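You operate a simulated robot arm through the tools that you are given. There is no shell and no other tool. Be economical: measure what you need, move in short steps, check, and stop when the job is done.

Carry out the task below with a simulated two-armed robot. There is one attempt and no reset: what you move stays moved.

## Task
Take the lid off the green tub and lay it down on the top of the wooden table. Put one of the green soap bottles from the second store rack shelf from the top on top of the bands carton. Take the tray on the top of the white table and put it away on the middle shelf of the delivery stand. Open the egg door, take the egg tub on the top of the white table and put it away on the upper shelf behind the egg door and shut the door again. Take the purple ladle and put it on the top of the white table. Close the fish door. The order is free. Set down upright: green soap bottle.

The check looks at the end state, three seconds after you hand in, the way a careful person would. Anything else that was tipped, shoved, dropped, spilled or broken makes it a failure. Lids that push on must go on centred and level and be pressed home; caps that screw on are set level and turned clockwise until they are tight.

## Robot
Two 6-joint arms with two-finger parallel grippers on one trunk, on a base that drives. Base frame: it is fixed to the floor where the robot stands at the start and does not move with it; the origin is under the middle of the robot, x ahead of it, y to its left, z up. Lengths are in mm, angles in degrees, forces in N, time in s.
The left shoulder is at the start at [60, 187, 1147], the right one opposite. Places, roughly: bands carton [500, 1250, 1500]; egg door [-3600, 100, 500]; egg tub [-500, 3250, 1000]; fish door [-2900, -100, 500]; green soap bottle [500, 2000, 1500]; green tub (17x12x7 cm) [500, 200, 900]; middle shelf of the delivery stand [-3600, 3000, 500]; purple ladle (7x6x18 cm) [-1400, 1100, 200]; top of the white table [-800, 3000, 800]; tray (19x19x4 cm) [-500, 2900, 900]; upper shelf behind the egg door [-3600, 400, 500]. Payload 1.57 kg a hand.
The tool frame of a hand sits at the grasp point between the pads (the TCP): z along the fingers, y along the line on which they close. The tips reach 30 mm beyond it. The gripper opens to 110 mm. The fingers are 24 mm wide and 12 mm thick; the gripper's body (48 by 112 mm) begins 78 mm behind the TCP.
Orientation is that of the tool frame in the base frame, as a unit quaternion [x, y, z, w]. With the fingers straight down and closing along the base's y, the tool's x points along the base's -x, its y along +y and its z along -z.

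## Interface
- The arms move only by the tool send_rows. It takes "left_targets", "right_targets" or both (then of equal length, played together; a hand with none holds still); each is a list of rows, each a list of 3 entries, a list of its own where there are three numbers: the shift along the tool's x, y, z in units of 400 mm (1.0 is 400 mm), then the turn, a rotation vector about the tool's x, y, z in units of 120 degrees (1.0 is 120 degrees), then the gripper command, from -1 (shut) to 1 (fully open), values between in proportion. In form: [[[x, y, z], [rx, ry, rz], grip], ...]. A call has 1 to 12 rows; each row is the pose to reach, as a shift and turn from the pose commanded when the call began, along the tool's axes at that moment. A call with a number of a shift or a turn outside -1 to 1 is refused whole. Rows are played at 5 a second. More than 50 mm and 8.6 degrees between two rows, or a gripper value outside its range, and nothing of the call is played. Where a pose cannot be reached the arm comes as near as it can. A force on the tool above 40 N (or 10 N above the force at the start of the call, whichever is more), or a blocked arm, ends the call early, and 0.2 s more pass. The fingers move at their own pace (about 153 mm/s each) and stop on an object; they squeeze with about 21 N. The grip force told is the motor's: it shows also when the fingers shut on nothing. Time passes only in rows, and 0.2 s behind the last, so rows that repeat a pose let the fingers close. It gives the time, the measured TCP pose, the force on the tool (base axes), the opening and the grip force at its end, in the units of the frame above (readings bear some noise), with the torque about the TCP (base axes, N m) and any sound that the robot's microphone picked up.
- Cameras (640 x 400 px; columns grow to the right, rows downward): "scene" is now at [7.3, 16.4, 1676.6]; the picture's right is [0.22, -0.97, 0.00], its down [-0.83, -0.19, -0.53] and it looks along [0.52, 0.12, -0.85] (base axes); focal length 275 px, centre (320, 200). "left" rides on the left gripper at [70, -16, -141] in its tool frame; the picture's right is [0.23, 0.97, 0.00], its down [-0.85, 0.20, -0.48] and it looks along [-0.47, 0.11, 0.88] (tool axes); focal length 222 px, centre (320, 200). "right" rides on the right gripper at [70, 16, -141] in its tool frame; the picture's right is [-0.23, 0.97, 0.00], its down [-0.86, -0.20, -0.48] and it looks along [-0.47, -0.11, 0.88] (tool axes); focal length 222 px, centre (320, 200). There is no depth. A picture from a camera that has moved, and an enlarged one, comes with that camera's place and axes in the base frame and with its lens.
- get_image(camera): a new picture of that camera. No time passes.
- lift_body(by): slides the trunk up (or, below 0, down) by that many mm; the arms and the scene camera ride with it, the base frame stays. It gives what a move gives, with no picture.
- drive_base(legs): drives the robot by 1 to 6 legs, each [ahead, left, turn to the left] in mm, mm and degrees, along the robot's own axes; the way and the turn of a leg run together, so that a leg with both is an arc; at most 1500 mm and 180 degrees a leg. The arms and the cameras ride along, it lands a little off, and it stops where it bumps. It gives what a move gives.
- head_to(pan, tilt): turns the head with the scene camera to pan (to the left, within 86 degrees either way) and tilt (down, from -29 to 69), counted from straight ahead of the robot. It gives what a move gives.
- zoom(camera, box): a new picture of the part [left, top, right, bottom] of that camera's present view, enlarged. No time passes.
- close_job(): hands the job in; it is judged then, once.

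Go step by step. Nothing tells you exact positions but the pictures and the camera data: compare them with the known pose of the tool, close in by small moves and look again before you grip or let go. The budget is 186 turns and 166 pictures, counting those below and the enlarged ones. Unless the task says otherwise, let go and move clear before handing in.

The tools are called after "Request:" by a JSON object that holds its "method" and its "body". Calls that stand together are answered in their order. send_rows: Moves the arms, as the interface text tells. Its arguments: {"type":"object","properties":{"left_targets":{"type":"array"},"right_targets":{"type":"array"}},"required":[]} The other tools are called the same way: lift_body (by) slides the trunk up or down; drive_base (legs) drives the base; head_to (pan, tilt) turns the head that bears the scene camera; get_image (camera) takes a picture; zoom (camera, box) takes an enlarged picture of a part of a camera's view; close_job () hands the job in.

At the start:

```text
clock: 0.0
left_ee_pos: [363.6, 351.7, 1186.0]
left_ee_rot: [0.0, 1.0, 0.0, 0.0]
left_contact_force: [0.2, -0.1, 0.2]
left_wrist_torque: [-0.01, 0.0, 0.02]
left_width: 110.0
left_gripper_force: 0.0
right_ee_pos: [281.1, -0.1, 1156.2]
right_ee_rot: [0.001, 1.0, 0.0, 0.0]
right_contact_force: [-0.5, -0.2, 0.1]
right_wrist_torque: [-0.02, 0.0, 0.01]
right_width: 110.0
right_gripper_force: 0.1
trunk travel left (down, up): [-775.0, 215.0]
robot x, y, heading: [-1.3, -0.8, -0.1]
head pan, tilt: [13.0, 57.9]
```

scene: 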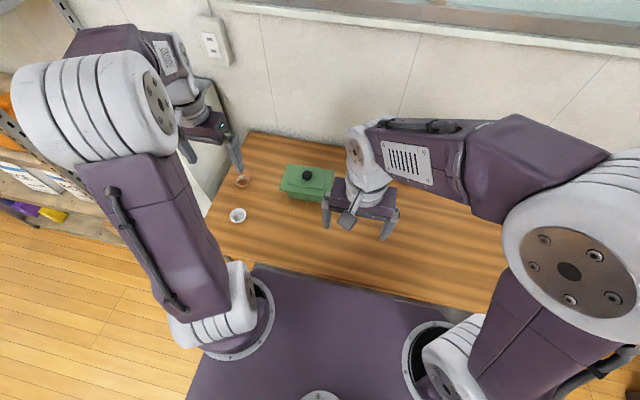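
right: 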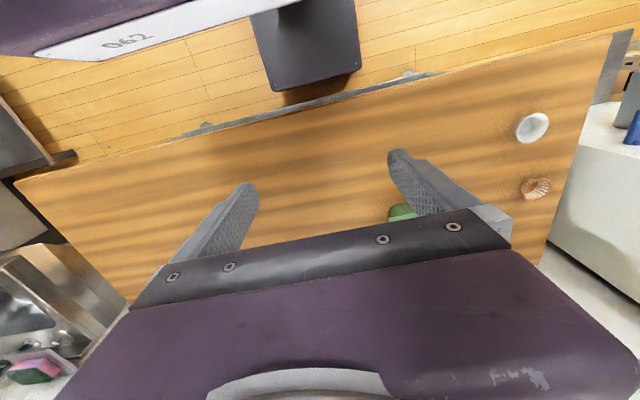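
left: 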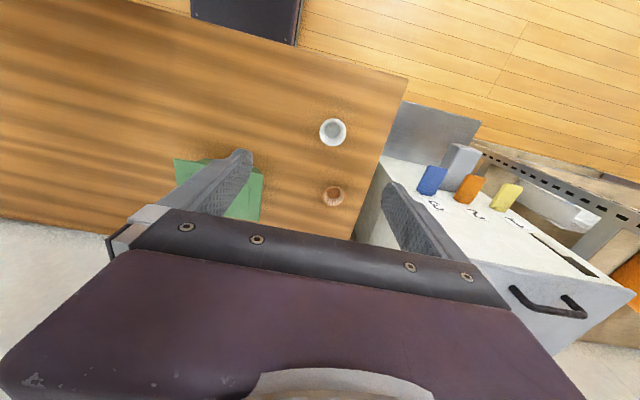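

I see the wooden table ahead with the green tub and its black knob near (575, 193, 930). I'll look closer at it and round the room.

Request:
{"method": "zoom", "body": {"camera": "scene", "box": [220, 130, 380, 230]}}

Request:
{"method": "head_to", "body": {"pan": 70, "tilt": 15}}

Request:
{"method": "get_image", "body": {"camera": "scene"}}

```text
4.00 times, centred on (300, 180) of scene
camera zoom: at [7.3, 16.4, 1676.6], right [0.22, -0.97, 0.0], down [-0.83, -0.19, -0.53], along [0.52, 0.12, -0.85], focal length 1100 px, centre (400, 280)
```

zoom: 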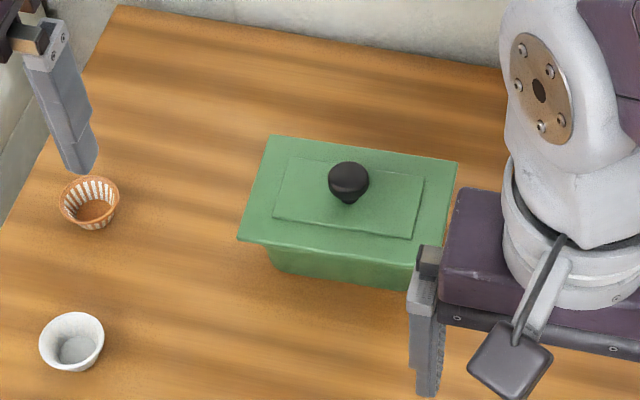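

```text
clock: 1.3
left_ee_pos: [363.0, 352.2, 1185.9]
left_ee_rot: [0.0, 1.0, 0.001, 0.0]
left_contact_force: [-0.4, 0.2, 0.6]
left_wrist_torque: [-0.01, 0.01, 0.03]
left_width: 109.9
left_gripper_force: 0.1
right_ee_pos: [281.4, 1.4, 1157.0]
right_ee_rot: [0.001, 1.0, 0.0, -0.001]
right_contact_force: [-0.3, 0.2, 0.8]
right_wrist_torque: [0.0, 0.0, 0.03]
right_width: 109.9
right_gripper_force: 0.0
trunk travel left (down, up): [-775.0, 215.0]
robot x, y, heading: [-0.7, -3.2, -0.4]
head pan, tilt: [70.0, 15.0]
```

```text
161 pictures are left
camera scene: at [-27.8, 88.7, 1740.3], right [0.94, -0.34, 0.0], down [-0.09, -0.24, -0.97], along [0.33, 0.91, -0.26], focal length 275 px, centre (320, 200)
```

scene: 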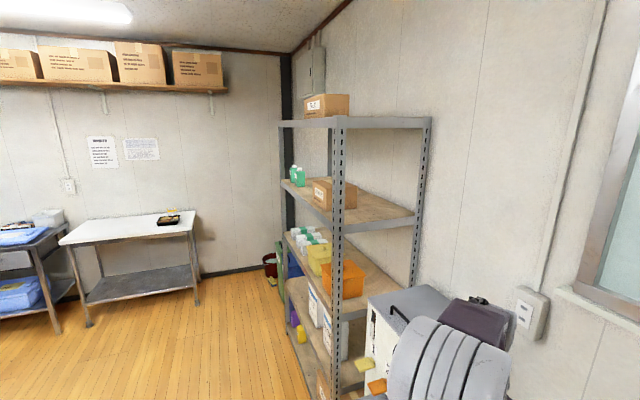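

The store rack is ahead-left and a white table stands at the far left. I'll zoom into both and look to the other side.

Request:
{"method": "zoom", "body": {"camera": "scene", "box": [260, 80, 440, 260]}}

Request:
{"method": "zoom", "body": {"camera": "scene", "box": [0, 180, 240, 330]}}

Request:
{"method": "head_to", "body": {"pan": 5, "tilt": 58}}

```text
2.22 times, centred on (350, 170) of scene
camera zoom: at [-27.8, 88.7, 1740.3], right [0.94, -0.34, 0.0], down [-0.09, -0.24, -0.97], along [0.33, 0.91, -0.26], focal length 611 px, centre (253, 267)
```

zoom: 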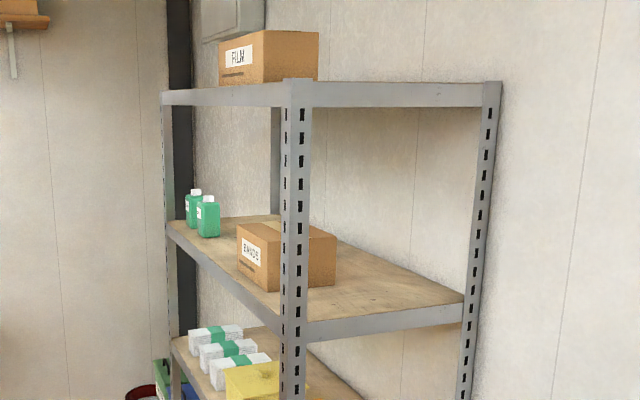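

```text
2.67 times, centred on (120, 255) of scene
camera zoom: at [-27.8, 88.7, 1740.3], right [0.94, -0.34, 0.0], down [-0.09, -0.24, -0.97], along [0.33, 0.91, -0.26], focal length 734 px, centre (853, 53)
```

zoom: 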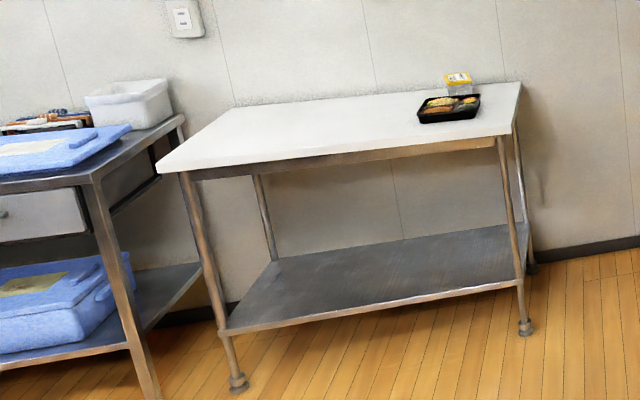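

```text
clock: 2.6
left_ee_pos: [363.8, 351.6, 1186.5]
left_ee_rot: [0.0, 1.0, 0.001, 0.0]
left_contact_force: [-0.6, -0.7, 0.2]
left_wrist_torque: [0.01, 0.01, 0.0]
left_width: 110.1
left_gripper_force: 0.0
right_ee_pos: [280.9, 0.4, 1158.9]
right_ee_rot: [0.0, 1.0, 0.0, 0.0]
right_contact_force: [-0.2, -0.2, 1.1]
right_wrist_torque: [0.02, 0.0, 0.03]
right_width: 109.8
right_gripper_force: 0.1
trunk travel left (down, up): [-775.0, 215.0]
robot x, y, heading: [-1.1, 1.1, -0.2]
head pan, tilt: [5.0, 58.0]
```

The knob is roughly at (550, 188). I'll move the left hand above it to measure it with the wrist camera.

Request:
{"method": "send_rows", "body": {"left_targets": [[[-0.073, -0.068, 0.015], [0, 0, 0], 0], [[-0.147, -0.135, 0.03], [0, 0, 0], 0], [[-0.22, -0.203, 0.045], [0, 0, 0], 0], [[-0.293, -0.27, 0.06], [0, 0, 0], 0], [[-0.367, -0.338, 0.075], [0, 0, 0], 0], [[-0.44, -0.405, 0.09], [0, 0, 0], 0]]}}

Request:
{"method": "get_image", "body": {"camera": "left"}}

Request:
{"method": "get_image", "body": {"camera": "scene"}}

```text
clock: 4.0
left_ee_pos: [542.1, 187.8, 1148.4]
left_ee_rot: [0.0, 1.0, 0.001, -0.001]
left_contact_force: [0.8, -0.7, -0.2]
left_wrist_torque: [-0.01, 0.02, -0.01]
left_width: 55.2
left_gripper_force: 0.1
right_ee_pos: [282.4, 0.3, 1157.5]
right_ee_rot: [0.0, 1.0, 0.0, -0.001]
right_contact_force: [-0.6, -0.2, 0.3]
right_wrist_torque: [-0.01, 0.05, 0.03]
right_width: 110.2
right_gripper_force: 0.1
trunk travel left (down, up): [-775.0, 215.0]
robot x, y, heading: [-2.2, -2.0, -0.1]
head pan, tilt: [5.0, 58.0]
```

```text
158 pictures are left
camera left: at [473.9, 172.1, 1290.2], right [-0.23, 0.97, 0.0], down [0.86, 0.2, 0.48], along [0.46, 0.11, -0.88], focal length 222 px, centre (320, 200)
```

left: 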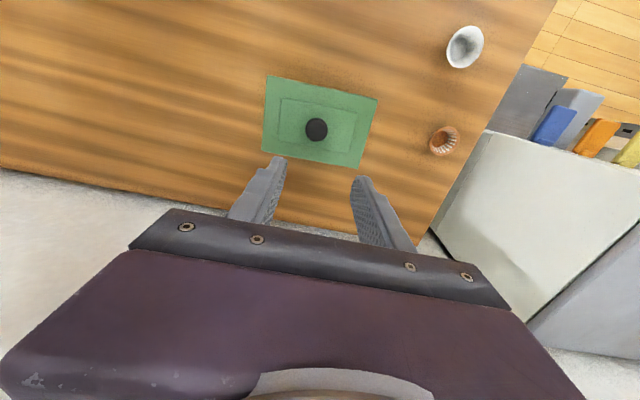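

```text
157 pictures are left
camera scene: at [10.7, 6.0, 1676.5], right [0.09, -1.0, 0.0], down [-0.85, -0.07, -0.53], along [0.53, 0.05, -0.85], focal length 275 px, centre (320, 200)
```

scene: 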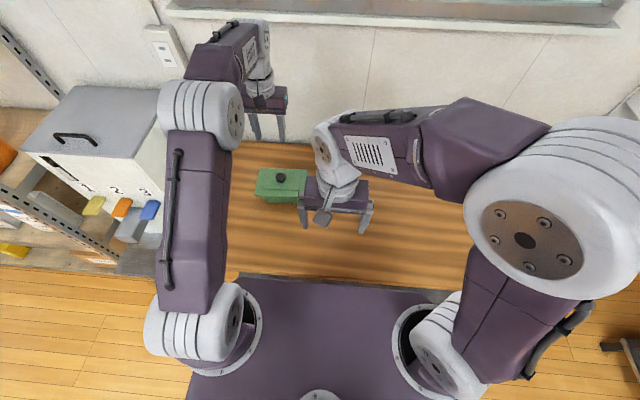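

Triangulated: knob centre ≈ (538, 182, 945), lid top ≈ 927. I'll descend to just above it and check.

Request:
{"method": "send_rows", "body": {"left_targets": [[[0.0075, -0.0175, 0.12], [0, 0, 0], 0.2], [[0.0075, -0.0175, 0.24], [0, 0, 0], 0.2], [[0.0075, -0.0175, 0.35], [0, 0, 0], 0.2]]}}

Request:
{"method": "zoom", "body": {"camera": "left", "box": [200, 60, 440, 240]}}

Request:
{"method": "zoom", "body": {"camera": "scene", "box": [200, 120, 340, 230]}}

```text
clock: 4.8
left_ee_pos: [536.5, 184.1, 1010.6]
left_ee_rot: [0.0, 1.0, 0.0, 0.0]
left_contact_force: [-0.5, 0.4, -0.7]
left_wrist_torque: [-0.03, -0.03, 0.03]
left_width: 65.9
left_gripper_force: 0.0
right_ee_pos: [280.9, 1.4, 1157.3]
right_ee_rot: [0.0, 1.0, 0.0, 0.0]
right_contact_force: [-0.3, -0.4, -0.7]
right_wrist_torque: [-0.01, 0.02, 0.0]
right_width: 109.8
right_gripper_force: 0.0
trunk travel left (down, up): [-775.0, 215.0]
robot x, y, heading: [0.5, 0.9, 0.1]
head pan, tilt: [5.0, 58.0]
```

```text
2.22 times, centred on (320, 150) of left
camera zoom: at [467.5, 168.3, 1152.4], right [-0.23, 0.97, 0.0], down [0.85, 0.2, 0.48], along [0.47, 0.11, -0.88], focal length 494 px, centre (320, 311)
```

zoom: 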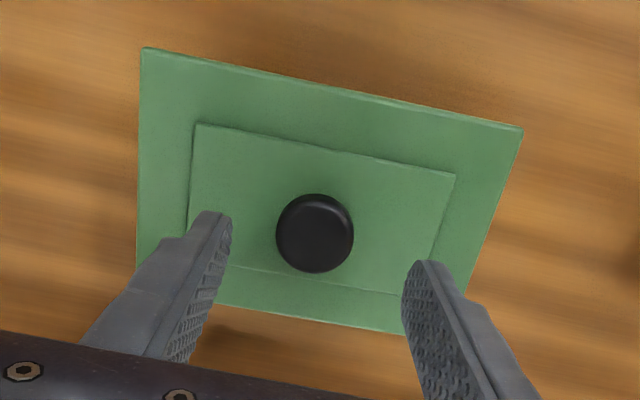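

```text
3.64 times, centred on (270, 175) of scene
camera zoom: at [9.1, 7.5, 1676.5], right [0.09, -1.0, 0.0], down [-0.84, -0.07, -0.53], along [0.53, 0.05, -0.85], focal length 1000 px, centre (502, 291)
```

zoom: 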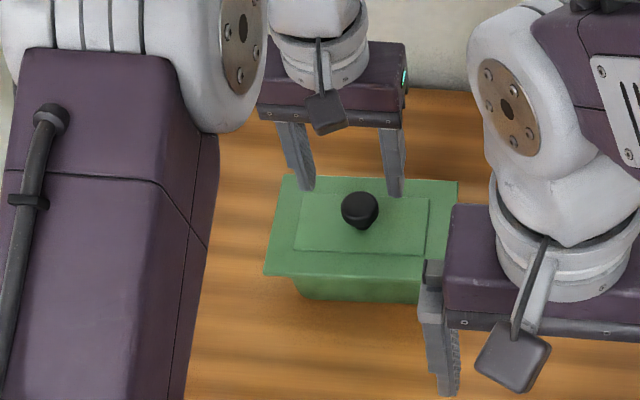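

Aligned. Down to z≈960, grip the knob.

Request:
{"method": "send_rows", "body": {"left_targets": [[[-0.004, 0, 0.08], [0, 0, 0], 0.2], [[-0.004, 0, 0.126], [0, 0, 0], 0.2], [[-0.004, 0, 0.126], [0, 0, 0], -1], [[-0.004, 0, 0.126], [0, 0, 0], -1], [[-0.004, 0, 0.126], [0, 0, 0], -1]]}}

Request:
{"method": "zoom", "body": {"camera": "left", "box": [200, 60, 440, 240]}}

```text
clock: 6.0
left_ee_pos: [538.1, 185.5, 961.2]
left_ee_rot: [0.0, 1.0, 0.0, -0.001]
left_contact_force: [0.2, 0.0, -2.3]
left_wrist_torque: [-0.01, -0.02, -0.03]
left_width: 32.8
left_gripper_force: 21.4
right_ee_pos: [282.4, 1.1, 1157.5]
right_ee_rot: [0.0, 1.0, -0.001, -0.001]
right_contact_force: [0.3, 0.4, 0.2]
right_wrist_torque: [0.0, 0.0, 0.02]
right_width: 109.9
right_gripper_force: 0.1
trunk travel left (down, up): [-775.0, 215.0]
robot x, y, heading: [-1.8, 0.4, 0.2]
head pan, tilt: [5.0, 58.0]
```

```text
2.22 times, centred on (320, 150) of left
camera zoom: at [468.8, 169.1, 1101.8], right [-0.23, 0.97, 0.0], down [0.86, 0.2, 0.48], along [0.47, 0.11, -0.88], focal length 494 px, centre (320, 311)
```

zoom: 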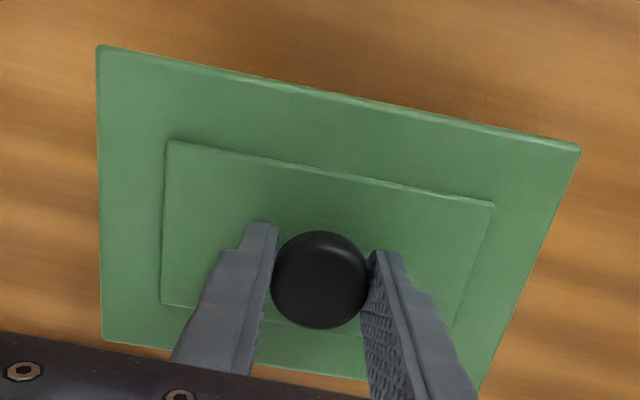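

The knob is held. I'll lift the lid straight up and shift the right hand out of the way to the right.

Request:
{"method": "send_rows", "body": {"left_targets": [[[0, 0, -0.03], [0, 0, 0], -1], [[0, 0, -0.08], [0, 0, 0], -1], [[0, 0, -0.13], [0, 0, 0], -1], [[0, 0, -0.18], [0, 0, 0], -1], [[0, 0, -0.2], [0, 0, 0], -1], [[0, 0, -0.2], [0, 0, 0], -1]], "right_targets": [[[0, -0.1, 0], [0, 0, 0], 1], [[0, -0.2, 0], [0, 0, 0], 1], [[0, -0.3, 0], [0, 0, 0], 1], [[0, -0.4, 0], [0, 0, 0], 1], [[0, -0.5, 0], [0, 0, 0], 1], [[0, -0.6, 0], [0, 0, 0], 1]]}}

Request:
{"method": "get_image", "body": {"camera": "scene"}}

Request:
{"method": "get_image", "body": {"camera": "left"}}

```text
clock: 7.4
left_ee_pos: [537.2, 182.9, 1040.2]
left_ee_rot: [0.0, 1.0, 0.001, -0.001]
left_contact_force: [0.2, -0.4, -5.2]
left_wrist_torque: [-0.02, 0.01, 0.01]
left_width: 32.8
left_gripper_force: 20.3
right_ee_pos: [281.2, -240.6, 1156.3]
right_ee_rot: [0.0, 1.0, 0.0, 0.0]
right_contact_force: [0.4, 0.3, 0.1]
right_wrist_torque: [0.02, -0.01, 0.0]
right_width: 110.0
right_gripper_force: 0.1
trunk travel left (down, up): [-775.0, 215.0]
robot x, y, heading: [-0.0, 1.7, 0.2]
head pan, tilt: [5.0, 58.0]
```

```text
153 pictures are left
camera scene: at [10.3, 6.1, 1676.4], right [0.09, -1.0, 0.0], down [-0.85, -0.07, -0.53], along [0.53, 0.05, -0.85], focal length 275 px, centre (320, 200)
```

scene: 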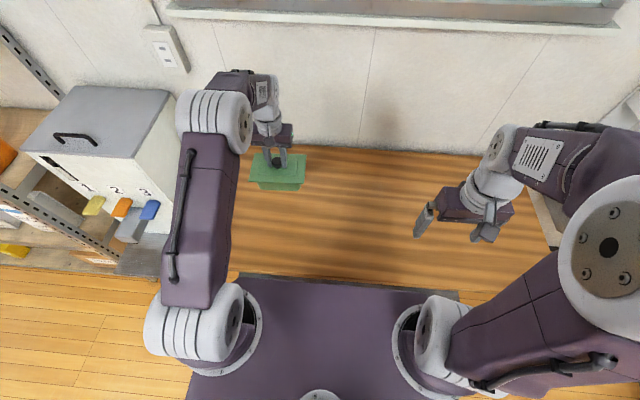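

```text
152 pictures are left
camera left: at [468.8, 167.6, 1181.1], right [-0.23, 0.97, 0.0], down [0.86, 0.2, 0.48], along [0.47, 0.11, -0.88], focal length 222 px, centre (320, 200)
```

left: 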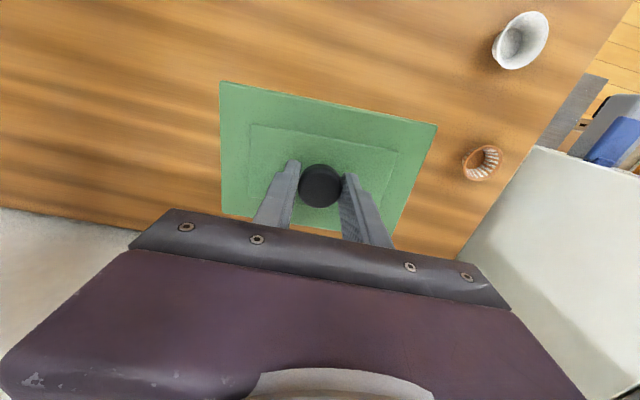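

Lid is off. I'll carry it right to clear table at about (500, -40) and lower part of the way.

Request:
{"method": "send_rows", "body": {"left_targets": [[[0.02, -0.11, 0], [0, 0, 0], -1], [[0.04, -0.22, 0], [0, 0, 0], -1], [[0.06, -0.33, 0], [0, 0, 0], -1], [[0.08, -0.44, 0], [0, 0, 0], -1], [[0.1, -0.55, 0.0], [0, 0, 0], -1], [[0.1, -0.56, 0.1], [0, 0, 0], -1], [[0.1, -0.56, 0.2], [0, 0, 0], -1], [[0.1, -0.56, 0.275], [0, 0, 0], -1]]}}

Request:
{"method": "get_image", "body": {"camera": "left"}}

Request:
{"method": "get_image", "body": {"camera": "scene"}}

```text
clock: 9.2
left_ee_pos: [500.4, -44.8, 952.8]
left_ee_rot: [-0.001, 1.0, -0.003, 0.009]
left_contact_force: [-6.8, 3.0, 22.8]
left_wrist_torque: [0.51, 0.45, 0.08]
left_width: 32.9
left_gripper_force: 21.1
right_ee_pos: [277.3, -238.7, 1158.5]
right_ee_rot: [-0.001, 1.0, 0.0, 0.001]
right_contact_force: [0.0, 0.1, -0.7]
right_wrist_torque: [0.0, -0.02, 0.02]
right_width: 110.2
right_gripper_force: 0.0
trunk travel left (down, up): [-775.0, 215.0]
robot x, y, heading: [0.4, 2.0, 0.0]
head pan, tilt: [5.0, 58.0]
stopped in row 8 (left hand): the force on the tool passed its limit (the readings are from after the stop); the commanded pose is now the measured one
```

```text
151 pictures are left
camera left: at [429.5, -58.2, 1092.7], right [-0.23, 0.97, -0.01], down [0.85, 0.2, 0.49], along [0.48, 0.11, -0.87], focal length 222 px, centre (320, 200)
```

left: 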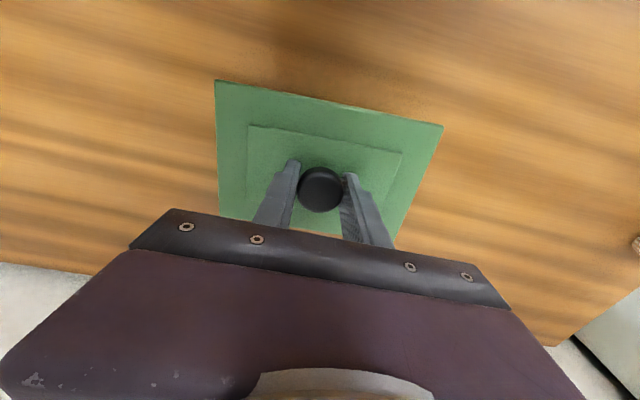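

```text
150 pictures are left
camera scene: at [3.4, 7.8, 1676.6], right [0.09, -1.0, 0.0], down [-0.84, -0.07, -0.53], along [0.53, 0.05, -0.85], focal length 275 px, centre (320, 200)
```

scene: 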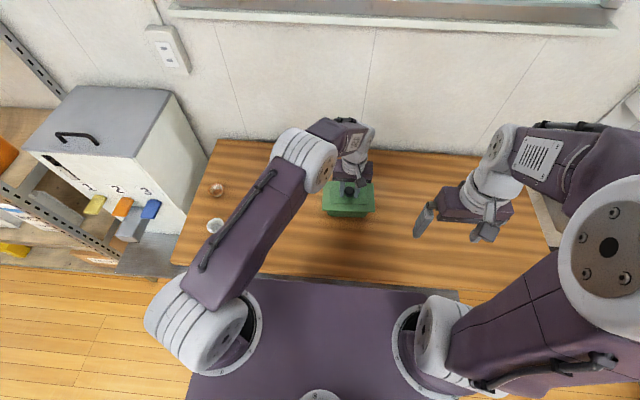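

The push-on lid is tight, so the whole tub came along and now stands at (500, -45). I'll carry it back to its place, then hold the tub's body with the right hand while pulling the lid.

Request:
{"method": "send_rows", "body": {"left_targets": [[[0, 0, -0.05], [0, 0.0086, 0], -1], [[0, 0, -0.1], [0, 0.0086, 0], -1], [[-0.019, 0.115, -0.1], [0, 0.0086, 0], -1], [[-0.038, 0.23, -0.1], [0, 0.0086, 0], -1], [[-0.057, 0.345, -0.1], [0, 0.0086, 0], -1], [[-0.076, 0.46, -0.1], [0, 0.0086, 0], -1], [[-0.094, 0.57, -0.1], [0, 0.0086, 0], -1], [[-0.094, 0.57, -0.06], [0, 0.0086, 0], -1], [[-0.094, 0.57, -0.03], [0, 0.0086, 0], -1], [[-0.094, 0.57, -0.01], [0, 0.0086, 0], -1]]}}

Request:
{"method": "get_image", "body": {"camera": "scene"}}

Request:
{"method": "get_image", "body": {"camera": "right"}}

```text
clock: 11.4
left_ee_pos: [541.2, 185.4, 953.6]
left_ee_rot: [0.0, 1.0, -0.002, -0.001]
left_contact_force: [0.7, 0.2, -2.5]
left_wrist_torque: [0.14, -0.12, -0.03]
left_width: 32.8
left_gripper_force: 21.2
right_ee_pos: [279.4, -239.6, 1157.1]
right_ee_rot: [0.0, 1.0, 0.001, 0.001]
right_contact_force: [1.0, -0.3, -0.8]
right_wrist_torque: [-0.03, -0.01, 0.01]
right_width: 109.8
right_gripper_force: 0.1
trunk travel left (down, up): [-775.0, 215.0]
robot x, y, heading: [-0.3, -0.1, -0.0]
head pan, tilt: [5.0, 58.0]
```

```text
149 pictures are left
camera scene: at [8.8, 7.5, 1676.5], right [0.09, -1.0, 0.0], down [-0.84, -0.07, -0.53], along [0.53, 0.05, -0.85], focal length 275 px, centre (320, 200)
```

scene: 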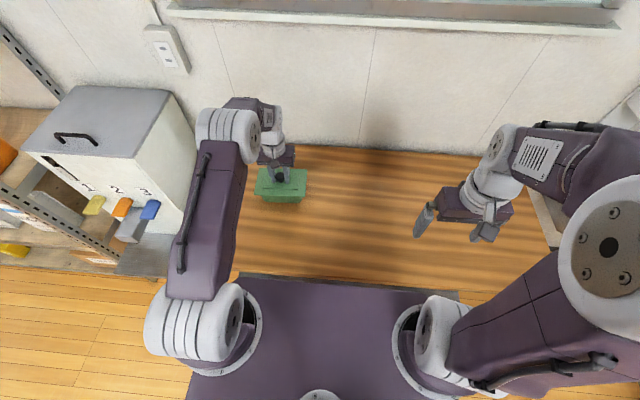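

```text
148 pictures are left
camera right: at [211.9, -221.9, 1298.7], right [0.23, 0.97, 0.0], down [0.86, -0.2, 0.48], along [0.47, -0.11, -0.88], focal length 222 px, centre (320, 200)
```

right: 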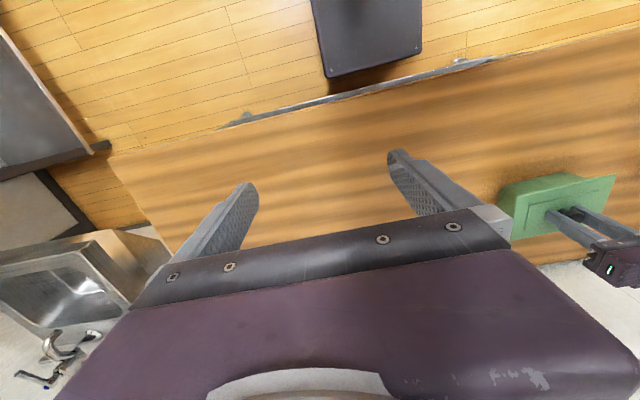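

The tub is back. Zooming in on the tub's side to size its body and find where to hold it.

Request:
{"method": "zoom", "body": {"camera": "right", "box": [440, 140, 640, 300]}}

Request:
{"method": "zoom", "body": {"camera": "scene", "box": [220, 130, 340, 220]}}

```text
2.50 times, centred on (540, 220) of right
camera zoom: at [211.9, -221.9, 1298.7], right [0.23, 0.97, 0.0], down [0.86, -0.2, 0.48], along [0.47, -0.11, -0.88], focal length 555 px, centre (-230, 150)
```

zoom: 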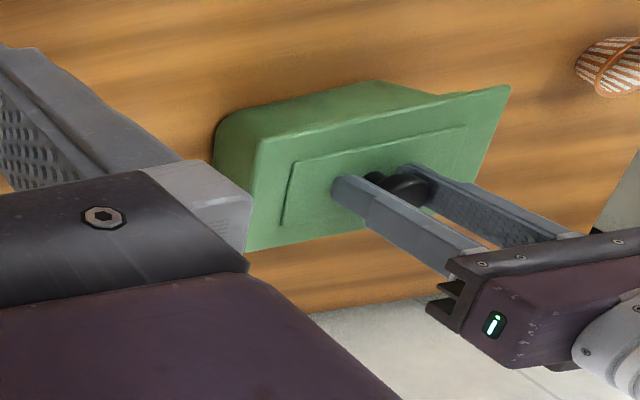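

```text
4.44 times, centred on (280, 175) of scene
camera zoom: at [8.8, 7.5, 1676.5], right [0.09, -1.0, 0.0], down [-0.84, -0.07, -0.53], along [0.53, 0.05, -0.85], focal length 1223 px, centre (498, 311)
```

zoom: 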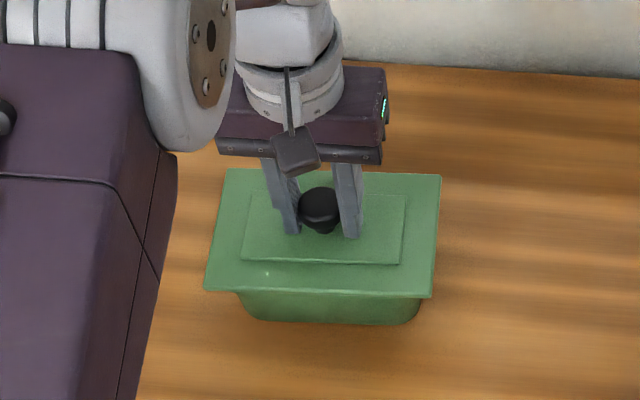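

Tub body is about 75–95 mm deep under the lid rim, so I'll hold it from the right with the right hand, fingers pitched 20° below level. First turn the right hand in free space.

Request:
{"method": "send_rows", "body": {"right_targets": [[[-0.05, 0, 0], [-0.0311, 0.0331, 0.0444], 1], [[-0.1, 0, 0], [-0.0622, 0.0661, 0.0888], 1], [[-0.15, 0, 0], [-0.0933, 0.0992, 0.1332], 1], [[-0.2, 0, 0], [-0.1245, 0.1323, 0.1776], 1], [[-0.25, 0, 0], [-0.1556, 0.1654, 0.222], 1], [[-0.3, 0, 0], [-0.1867, 0.1984, 0.2664], 1], [[-0.35, 0, 0], [-0.2178, 0.2315, 0.3108], 1]]}}

Request:
{"method": "send_rows", "body": {"right_targets": [[[0, 0, 0], [-0.0311, 0.0331, 0.0444], 1], [[0, 0, 0], [-0.0622, 0.0661, 0.0888], 1], [[0, 0, 0], [-0.0933, 0.0992, 0.1332], 1], [[0, 0, 0], [-0.1245, 0.1323, 0.1776], 1], [[0, 0, 0], [-0.1556, 0.1654, 0.222], 1], [[0, 0, 0], [-0.1867, 0.1984, 0.2664], 1], [[0, 0, 0], [-0.2178, 0.2315, 0.3108], 1]]}}

Request:
{"method": "get_image", "body": {"camera": "scene"}}

Request:
{"method": "get_image", "body": {"camera": "right"}}

```text
clock: 13.0
left_ee_pos: [540.7, 184.2, 953.2]
left_ee_rot: [0.0, 1.0, -0.001, -0.003]
left_contact_force: [0.5, 0.3, -1.6]
left_wrist_torque: [0.03, -0.12, 0.01]
left_width: 32.7
left_gripper_force: 21.0
right_ee_pos: [423.5, -239.5, 1157.4]
right_ee_rot: [0.315, 0.893, 0.221, -0.234]
right_contact_force: [-0.4, 0.0, 0.0]
right_wrist_torque: [-0.01, 0.02, -0.02]
right_width: 110.0
right_gripper_force: 0.0
trunk travel left (down, up): [-775.0, 215.0]
robot x, y, heading: [0.8, -0.8, 0.1]
head pan, tilt: [5.0, 58.0]
```

```text
clock: 14.6
left_ee_pos: [540.9, 184.7, 952.7]
left_ee_rot: [0.0, 1.0, -0.001, -0.003]
left_contact_force: [-0.6, -0.6, -0.9]
left_wrist_torque: [0.03, 0.0, -0.01]
left_width: 32.8
left_gripper_force: 20.2
right_ee_pos: [421.1, -240.5, 1157.2]
right_ee_rot: [0.561, 0.596, 0.394, -0.419]
right_contact_force: [-0.3, 0.1, 0.1]
right_wrist_torque: [0.03, -0.03, 0.0]
right_width: 110.1
right_gripper_force: 0.1
trunk travel left (down, up): [-775.0, 215.0]
robot x, y, heading: [0.3, 2.6, -0.2]
head pan, tilt: [5.0, 58.0]
```

```text
145 pictures are left
camera scene: at [9.1, 6.7, 1676.5], right [0.09, -1.0, 0.0], down [-0.84, -0.07, -0.53], along [0.53, 0.05, -0.85], focal length 275 px, centre (320, 200)
```

scene: 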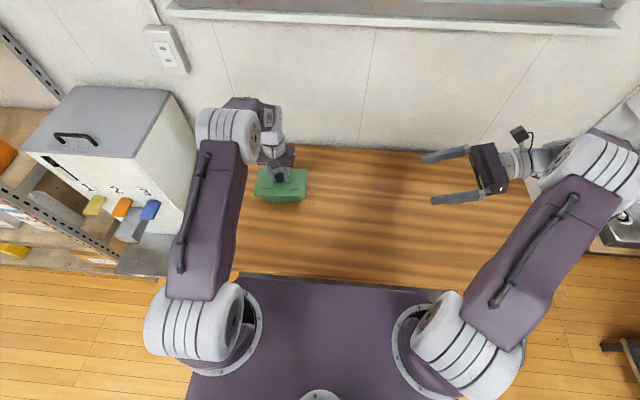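

```text
144 pictures are left
camera right: at [444.6, -346.6, 1270.7], right [0.98, -0.02, -0.21], down [-0.15, -0.75, -0.64], along [-0.15, 0.66, -0.74], focal length 222 px, centre (320, 200)
```

right: 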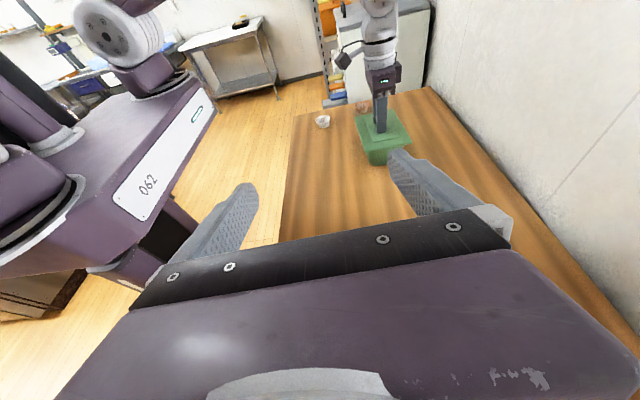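

Good orientation. Now move to a pre-grasp point right of the tub.

Request:
{"method": "send_rows", "body": {"right_targets": [[[-0.043, 0.045, 0.098], [0, 0, 0], 1], [[-0.086, 0.09, 0.195], [0, 0, 0], 1], [[-0.129, 0.135, 0.293], [0, 0, 0], 1], [[-0.172, 0.18, 0.39], [0, 0, 0], 1], [[-0.215, 0.226, 0.488], [0, 0, 0], 1], [[-0.258, 0.271, 0.586], [0, 0, 0], 1], [[-0.301, 0.316, 0.683], [0, 0, 0], 1], [[-0.344, 0.361, 0.781], [0, 0, 0], 1]]}}

Request:
{"method": "get_image", "body": {"camera": "right"}}

Request:
{"method": "zoom", "body": {"camera": "scene", "box": [220, 110, 420, 250]}}

```text
clock: 16.4
left_ee_pos: [540.4, 184.4, 952.2]
left_ee_rot: [0.0, 1.0, -0.003, -0.002]
left_contact_force: [0.1, -0.3, -3.4]
left_wrist_torque: [0.07, -0.05, -0.03]
left_width: 32.6
left_gripper_force: 21.1
right_ee_pos: [529.0, 14.8, 922.0]
right_ee_rot: [0.561, 0.597, 0.392, -0.418]
right_contact_force: [-0.2, 0.4, 0.8]
right_wrist_torque: [0.06, 0.01, 0.0]
right_width: 110.3
right_gripper_force: 0.0
right hand out of reach, approached as far as the arm can: row 8
trunk travel left (down, up): [-775.0, 215.0]
robot x, y, heading: [1.0, 0.8, 0.1]
head pan, tilt: [5.0, 58.0]
```

```text
143 pictures are left
camera right: at [554.5, -90.7, 1037.1], right [0.98, -0.02, -0.21], down [-0.15, -0.75, -0.64], along [-0.15, 0.66, -0.74], focal length 222 px, centre (320, 200)
```

right: 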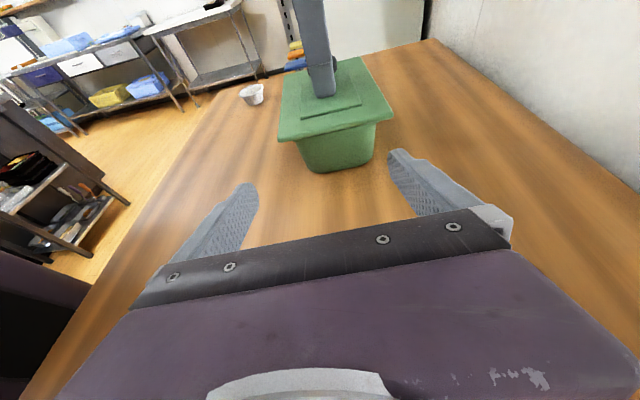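

```text
2.86 times, centred on (320, 180) of scene
camera zoom: at [9.1, 7.6, 1676.5], right [0.09, -1.0, 0.0], down [-0.84, -0.07, -0.53], along [0.53, 0.05, -0.85], focal length 786 px, centre (320, 257)
```

zoom: 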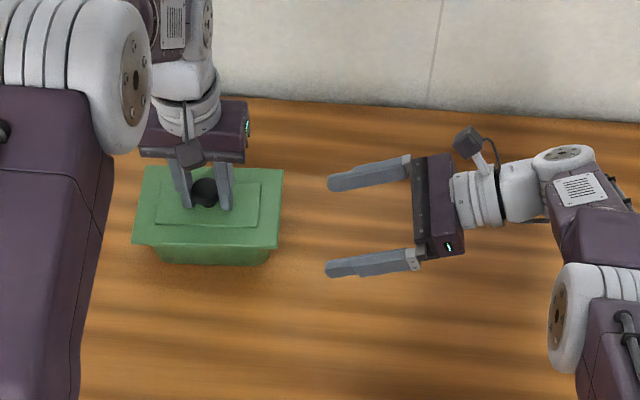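

Right hand can't reach far enough with the base here. I'll free the knob, back the right hand off, and drive 170 mm left.

Request:
{"method": "send_rows", "body": {"left_targets": [[[0, 0, 0], [0, 0, 0], 0.3], [[0, 0, 0], [0, 0, 0], 0.3], [[0, 0, -0.1], [0, 0, 0], 0.3], [[0, 0, -0.2], [0, 0, 0], 0.3], [[0, 0, -0.3], [0, 0, 0], 0.3]], "right_targets": [[[0, 0, -0.1], [0, 0, 0], 1], [[0, 0, -0.2], [0, 0, 0], 1], [[0, 0, -0.3], [0, 0, 0], 1], [[0, 0, -0.4], [0, 0, 0], 1], [[0, 0, -0.45], [0, 0, 0], 1]]}}

Request:
{"method": "drive_base", "body": {"legs": [[0, 170, 0]]}}

Request:
{"method": "get_image", "body": {"camera": "scene"}}

Request:
{"method": "get_image", "body": {"camera": "right"}}

```text
clock: 17.6
left_ee_pos: [542.6, 186.0, 1073.0]
left_ee_rot: [-0.001, 1.0, -0.001, -0.003]
left_contact_force: [0.3, -0.2, 1.1]
left_wrist_torque: [-0.02, 0.0, 0.01]
left_width: 71.5
left_gripper_force: 0.1
right_ee_pos: [521.6, -149.2, 994.3]
right_ee_rot: [0.56, 0.597, 0.393, -0.419]
right_contact_force: [0.1, -0.7, 0.7]
right_wrist_torque: [-0.01, 0.0, -0.01]
right_width: 109.8
right_gripper_force: 0.1
right hand out of reach, approached as far as the arm can: row 3, 4, 5
trunk travel left (down, up): [-775.0, 215.0]
robot x, y, heading: [2.9, 4.2, 0.1]
head pan, tilt: [5.0, 58.0]
```

```text
clock: 19.0
left_ee_pos: [541.6, 355.0, 1073.9]
left_ee_rot: [-0.001, 1.0, -0.001, -0.002]
left_contact_force: [0.0, 0.0, 0.2]
left_wrist_torque: [0.02, 0.02, 0.01]
left_width: 71.5
left_gripper_force: 0.0
right_ee_pos: [522.7, 21.8, 992.9]
right_ee_rot: [0.56, 0.596, 0.394, -0.419]
right_contact_force: [0.3, -0.8, 0.0]
right_wrist_torque: [0.01, -0.01, 0.01]
right_width: 110.2
right_gripper_force: 0.1
trunk travel left (down, up): [-775.0, 215.0]
robot x, y, heading: [-3.1, 171.9, 0.0]
head pan, tilt: [5.0, 58.0]
```

```text
141 pictures are left
camera scene: at [8.9, 174.4, 1676.5], right [0.09, -1.0, 0.0], down [-0.84, -0.07, -0.53], along [0.53, 0.05, -0.85], focal length 275 px, centre (320, 200)
```

scene: 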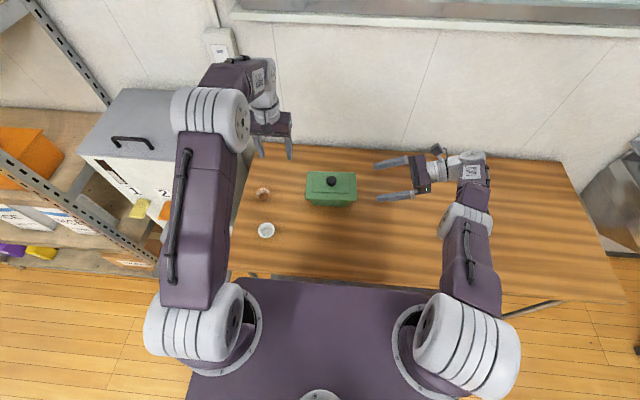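

```text
140 pictures are left
camera right: at [545.9, -85.3, 1107.1], right [0.98, -0.01, -0.21], down [-0.15, -0.75, -0.64], along [-0.15, 0.66, -0.74], focal length 222 px, centre (320, 200)
```

right: 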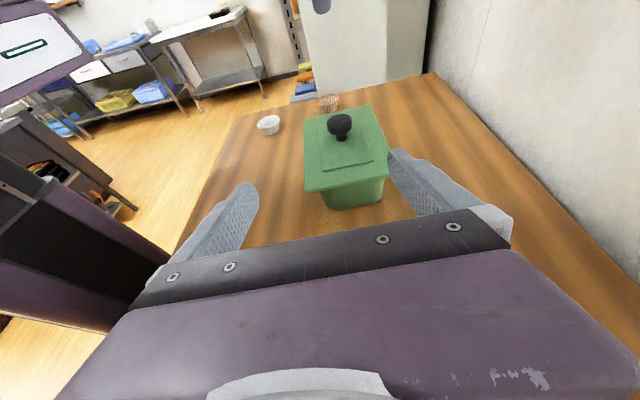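

The base moved well. I'll first resend the current pose to learn what the right hand's commanded pose is, while bringing the left hand back above the knob.

Request:
{"method": "send_rows", "body": {"left_targets": [[[0, -0.1, 0], [0, 0, 0], 0.3], [[0, -0.2, 0], [0, 0, 0], 0.3], [[0, -0.3, 0], [0, 0, 0], 0.3], [[0, -0.42, 0], [0, 0, 0], 0.3], [[0, -0.42, 0], [0, 0, 0], 0.3]], "right_targets": [[[0, 0, 0.01], [0, 0, 0], 1], [[0, 0, 0.02], [0, 0, 0], 1], [[0, 0, 0.02], [0, 0, 0], 1], [[0, 0, 0.02], [0, 0, 0], 1], [[0, 0, 0.02], [0, 0, 0], 1]]}}

Request:
{"method": "zoom", "body": {"camera": "right", "box": [200, 80, 440, 240]}}

```text
clock: 20.2
left_ee_pos: [542.3, 190.3, 1075.3]
left_ee_rot: [-0.001, 1.0, -0.003, -0.003]
left_contact_force: [0.1, -0.1, 0.1]
left_wrist_torque: [-0.03, 0.02, -0.02]
left_width: 71.5
left_gripper_force: 0.0
right_ee_pos: [522.7, 31.2, 989.4]
right_ee_rot: [0.56, 0.598, 0.392, -0.419]
right_contact_force: [0.1, 0.6, 0.2]
right_wrist_torque: [-0.01, -0.04, 0.0]
right_width: 110.2
right_gripper_force: 0.0
trunk travel left (down, up): [-775.0, 215.0]
robot x, y, heading: [-4.5, 170.1, 0.4]
head pan, tilt: [5.0, 58.0]
```

```text
2.50 times, centred on (320, 160) of right
camera zoom: at [546.4, -75.6, 1104.3], right [0.98, -0.01, -0.21], down [-0.15, -0.75, -0.64], along [-0.15, 0.66, -0.74], focal length 555 px, centre (320, 300)
```

zoom: 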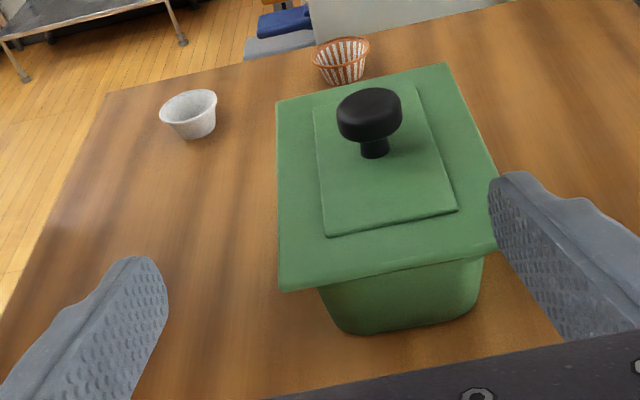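

Tub body spans x≈507–587 at its right end, centre 547. Moving the right hand to the pre-grasp line.

Request:
{"method": "send_rows", "body": {"right_targets": [[[-0.087, 0.037, 0.027], [0, 0, 0], 1], [[-0.175, 0.0735, 0.055], [0, 0, 0], 1], [[-0.175, 0.0735, 0.155], [0, 0, 0], 1]]}}

Request:
{"method": "zoom", "body": {"camera": "right", "box": [200, 80, 440, 240]}}

Request:
{"method": "zoom", "body": {"camera": "scene", "box": [280, 120, 460, 240]}}

```text
clock: 21.0
left_ee_pos: [541.7, 191.0, 1075.1]
left_ee_rot: [0.0, 1.0, -0.002, -0.002]
left_contact_force: [-0.6, -0.1, -0.2]
left_wrist_torque: [0.0, 0.01, 0.01]
left_width: 71.5
left_gripper_force: 0.0
right_ee_pos: [507.2, 53.6, 932.0]
right_ee_rot: [0.561, 0.597, 0.393, -0.417]
right_contact_force: [0.0, 0.0, -0.2]
right_wrist_torque: [0.0, -0.03, 0.05]
right_width: 110.0
right_gripper_force: 0.1
right hand out of reach, approached as far as the arm can: row 1, 2, 3
trunk travel left (down, up): [-775.0, 215.0]
robot x, y, heading: [1.0, 169.0, -0.1]
head pan, tilt: [5.0, 58.0]
```

```text
2.50 times, centred on (320, 160) of right
camera zoom: at [531.8, -51.9, 1047.0], right [0.98, -0.02, -0.21], down [-0.15, -0.75, -0.64], along [-0.15, 0.66, -0.74], focal length 555 px, centre (320, 300)
```

zoom: 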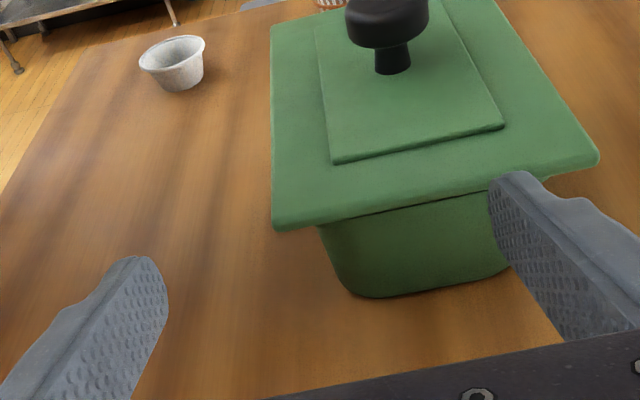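

```text
3.33 times, centred on (370, 180) of scene
camera zoom: at [8.9, 177.6, 1676.5], right [0.09, -1.0, 0.0], down [-0.84, -0.08, -0.53], along [0.53, 0.05, -0.85], focal length 917 px, centre (153, 267)
```

zoom: 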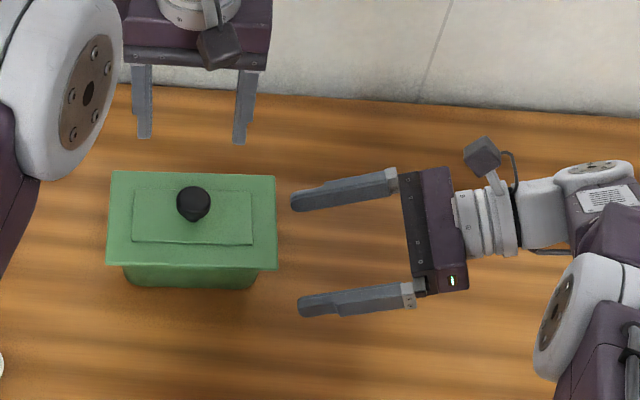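

Still about 40 mm short in reach. I'll use the left hand to bring the tub 65 mm nearer (and put it back after), so the right hand can hold it.

Request:
{"method": "send_rows", "body": {"left_targets": [[[0.0025, -0.0125, 0.1], [0, 0, 0], 0.3], [[0.0025, -0.0125, 0.2], [0, 0, 0], 0.3], [[0.0025, -0.0125, 0.29], [0, 0, 0], 0.3], [[0.0025, -0.0125, 0.303], [0, 0, 0], 0.3], [[0.0025, -0.0125, 0.303], [0, 0, 0], -1], [[0.0025, -0.0125, 0.303], [0, 0, 0], -1], [[0.0025, -0.0125, 0.303], [0, 0, 0], -1], [[0.0025, -0.0125, 0.24], [0, 0, 0], -1], [[0.0825, -0.0125, 0.24], [0, 0, 0], -1], [[0.165, -0.0125, 0.24], [0, 0, 0], -1], [[0.165, -0.0125, 0.285], [0, 0, 0], -1], [[0.165, -0.0125, 0.304], [0, 0, 0], -1]], "right_targets": [[[0, 0, -0.05], [0, 0, 0], 1], [[0, 0, -0.1], [0, 0, 0], 1], [[0, 0, -0.1], [0, 0, 0], 1], [[0, 0, -0.1], [0, 0, 0], 1], [[0, 0, -0.1], [0, 0, 0], 1], [[0, 0, -0.1], [0, 0, 0], 1], [[0, 0, -0.1], [0, 0, 0], 1], [[0, 0, -0.1], [0, 0, 0], 1], [[0, 0, -0.1], [0, 0, 0], 1], [[0, 0, -0.1], [0, 0, 0], 1], [[0, 0, -0.1], [0, 0, 0], 1], [[0, 0, -0.1], [0, 0, 0], 1]]}}

Request:
{"method": "zoom", "body": {"camera": "right", "box": [200, 80, 440, 240]}}

Request:
{"method": "zoom", "body": {"camera": "scene", "box": [280, 120, 460, 240]}}

```text
clock: 23.6
left_ee_pos: [475.3, 183.1, 952.5]
left_ee_rot: [-0.001, 1.0, -0.002, -0.002]
left_contact_force: [0.3, 0.7, -1.9]
left_wrist_torque: [-0.11, 0.03, 0.05]
left_width: 32.7
left_gripper_force: 21.2
right_ee_pos: [503.2, 19.0, 949.3]
right_ee_rot: [0.561, 0.597, 0.394, -0.418]
right_contact_force: [0.5, 0.3, 0.0]
right_wrist_torque: [0.02, 0.01, 0.0]
right_width: 110.0
right_gripper_force: 0.0
right hand out of reach, approached as far as the arm can: row 2, 3, 4, 5, 6, 7, 8, 9, 10, 11, 12
trunk travel left (down, up): [-775.0, 215.0]
robot x, y, heading: [1.5, 166.1, 0.1]
head pan, tilt: [5.0, 58.0]
```

```text
2.50 times, centred on (320, 160) of right
camera zoom: at [527.2, -88.4, 1063.3], right [0.98, -0.02, -0.21], down [-0.15, -0.75, -0.64], along [-0.15, 0.66, -0.74], focal length 555 px, centre (320, 300)
```

zoom: 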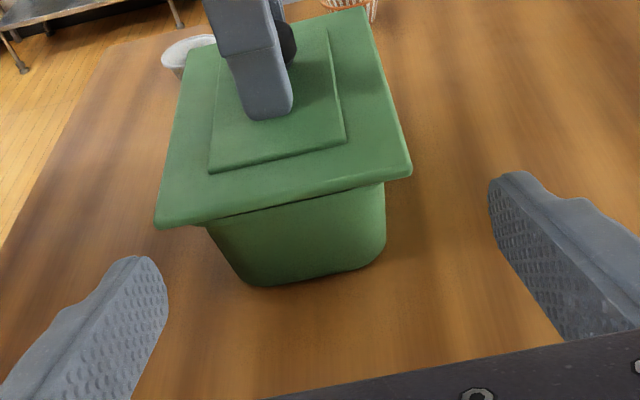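

```text
3.33 times, centred on (370, 180) of scene
camera zoom: at [8.3, 177.0, 1676.5], right [0.09, -1.0, 0.0], down [-0.84, -0.08, -0.53], along [0.53, 0.05, -0.85], focal length 917 px, centre (153, 267)
```

zoom: 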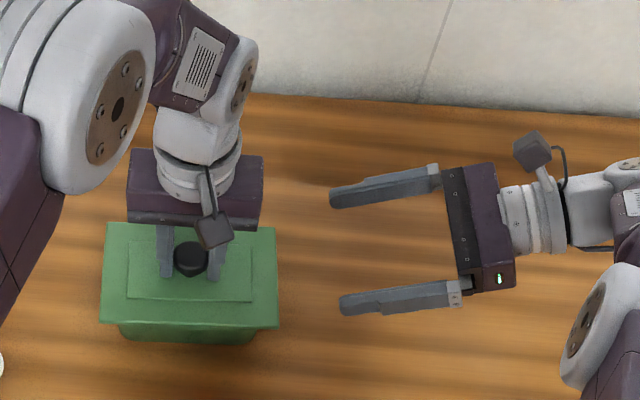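

Tub's body centre at its right end is now x≈483. Approaching in line to hold it.

Request:
{"method": "send_rows", "body": {"right_targets": [[[-0.067, -0.033, 0.072], [0, 0, 0], 1], [[-0.067, -0.033, 0.152], [0, 0, 0], 1], [[-0.067, -0.033, 0.232], [0, 0, 0], 1]]}}

Request:
{"method": "get_image", "body": {"camera": "right"}}

Request:
{"method": "zoom", "body": {"camera": "scene", "box": [280, 120, 460, 240]}}

```text
clock: 24.4
left_ee_pos: [475.5, 182.5, 952.2]
left_ee_rot: [-0.001, 1.0, -0.003, -0.002]
left_contact_force: [-1.4, 0.8, 0.9]
left_wrist_torque: [-0.03, 0.02, 0.03]
left_width: 32.6
left_gripper_force: 20.9
right_ee_pos: [484.6, 95.8, 891.8]
right_ee_rot: [0.561, 0.597, 0.393, -0.418]
right_contact_force: [0.0, 0.5, -0.4]
right_wrist_torque: [0.02, -0.03, -0.04]
right_width: 110.0
right_gripper_force: 0.2
trunk travel left (down, up): [-775.0, 215.0]
robot x, y, heading: [1.6, 169.7, 0.1]
head pan, tilt: [5.0, 58.0]
```

```text
134 pictures are left
camera right: at [508.9, -11.0, 1005.6], right [0.98, -0.02, -0.21], down [-0.15, -0.75, -0.64], along [-0.15, 0.66, -0.74], focal length 222 px, centre (320, 200)
```

right: 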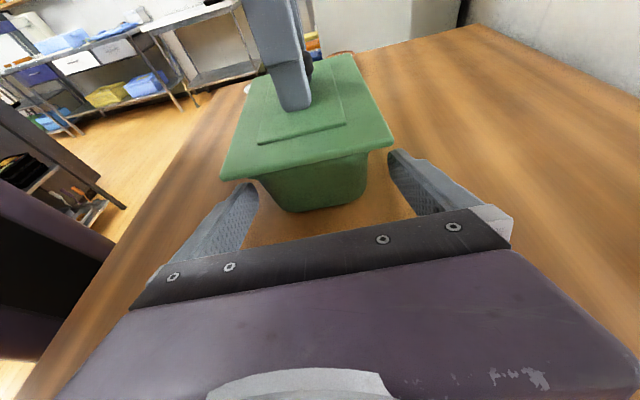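

```text
3.33 times, centred on (370, 180) of scene
camera zoom: at [8.5, 177.5, 1676.5], right [0.09, -1.0, 0.0], down [-0.84, -0.08, -0.53], along [0.53, 0.05, -0.85], focal length 917 px, centre (153, 267)
```

zoom: 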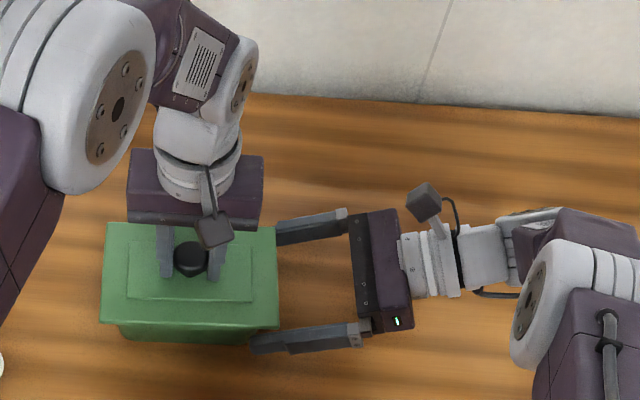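

Fingers straddle the body and pass under the rim. Going 32 mm further, then closing.

Request:
{"method": "send_rows", "body": {"right_targets": [[[0, 0, 0.04], [0, 0, 0], 1], [[0, 0, 0.08], [0, 0, 0], 1], [[0, 0, 0.08], [0, 0, 0], -1], [[0, 0, 0.08], [0, 0, 0], -1], [[0, 0, 0.08], [0, 0, 0], -1]]}}

Request:
{"method": "zoom", "body": {"camera": "right", "box": [160, 60, 480, 260]}}

```text
clock: 25.6
left_ee_pos: [475.4, 183.2, 951.8]
left_ee_rot: [-0.001, 1.0, -0.002, -0.003]
left_contact_force: [0.0, -0.8, -0.1]
left_wrist_torque: [-0.01, -0.02, 0.0]
left_width: 32.5
left_gripper_force: 21.0
right_ee_pos: [483.2, 125.4, 880.4]
right_ee_rot: [0.56, 0.598, 0.392, -0.419]
right_contact_force: [-1.0, 0.4, -0.8]
right_wrist_torque: [-0.05, 0.1, 0.03]
right_width: 92.0
right_gripper_force: 20.4
trunk travel left (down, up): [-775.0, 215.0]
robot x, y, heading: [-1.2, 168.0, 0.2]
head pan, tilt: [5.0, 58.0]
heard: snap
```

```text
2.00 times, centred on (320, 160) of right
camera zoom: at [507.4, 19.3, 994.6], right [0.98, -0.02, -0.21], down [-0.15, -0.75, -0.64], along [-0.15, 0.66, -0.74], focal length 444 px, centre (320, 280)
```

zoom: 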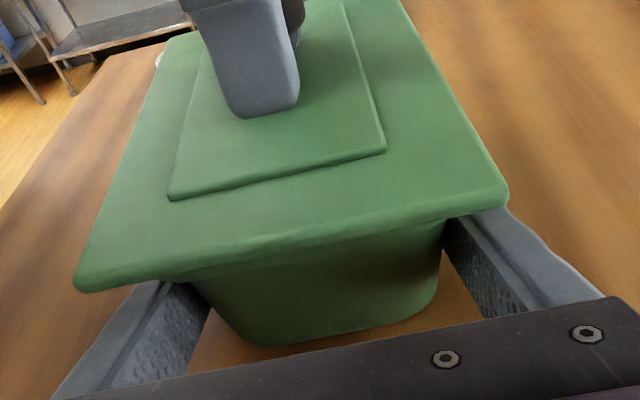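

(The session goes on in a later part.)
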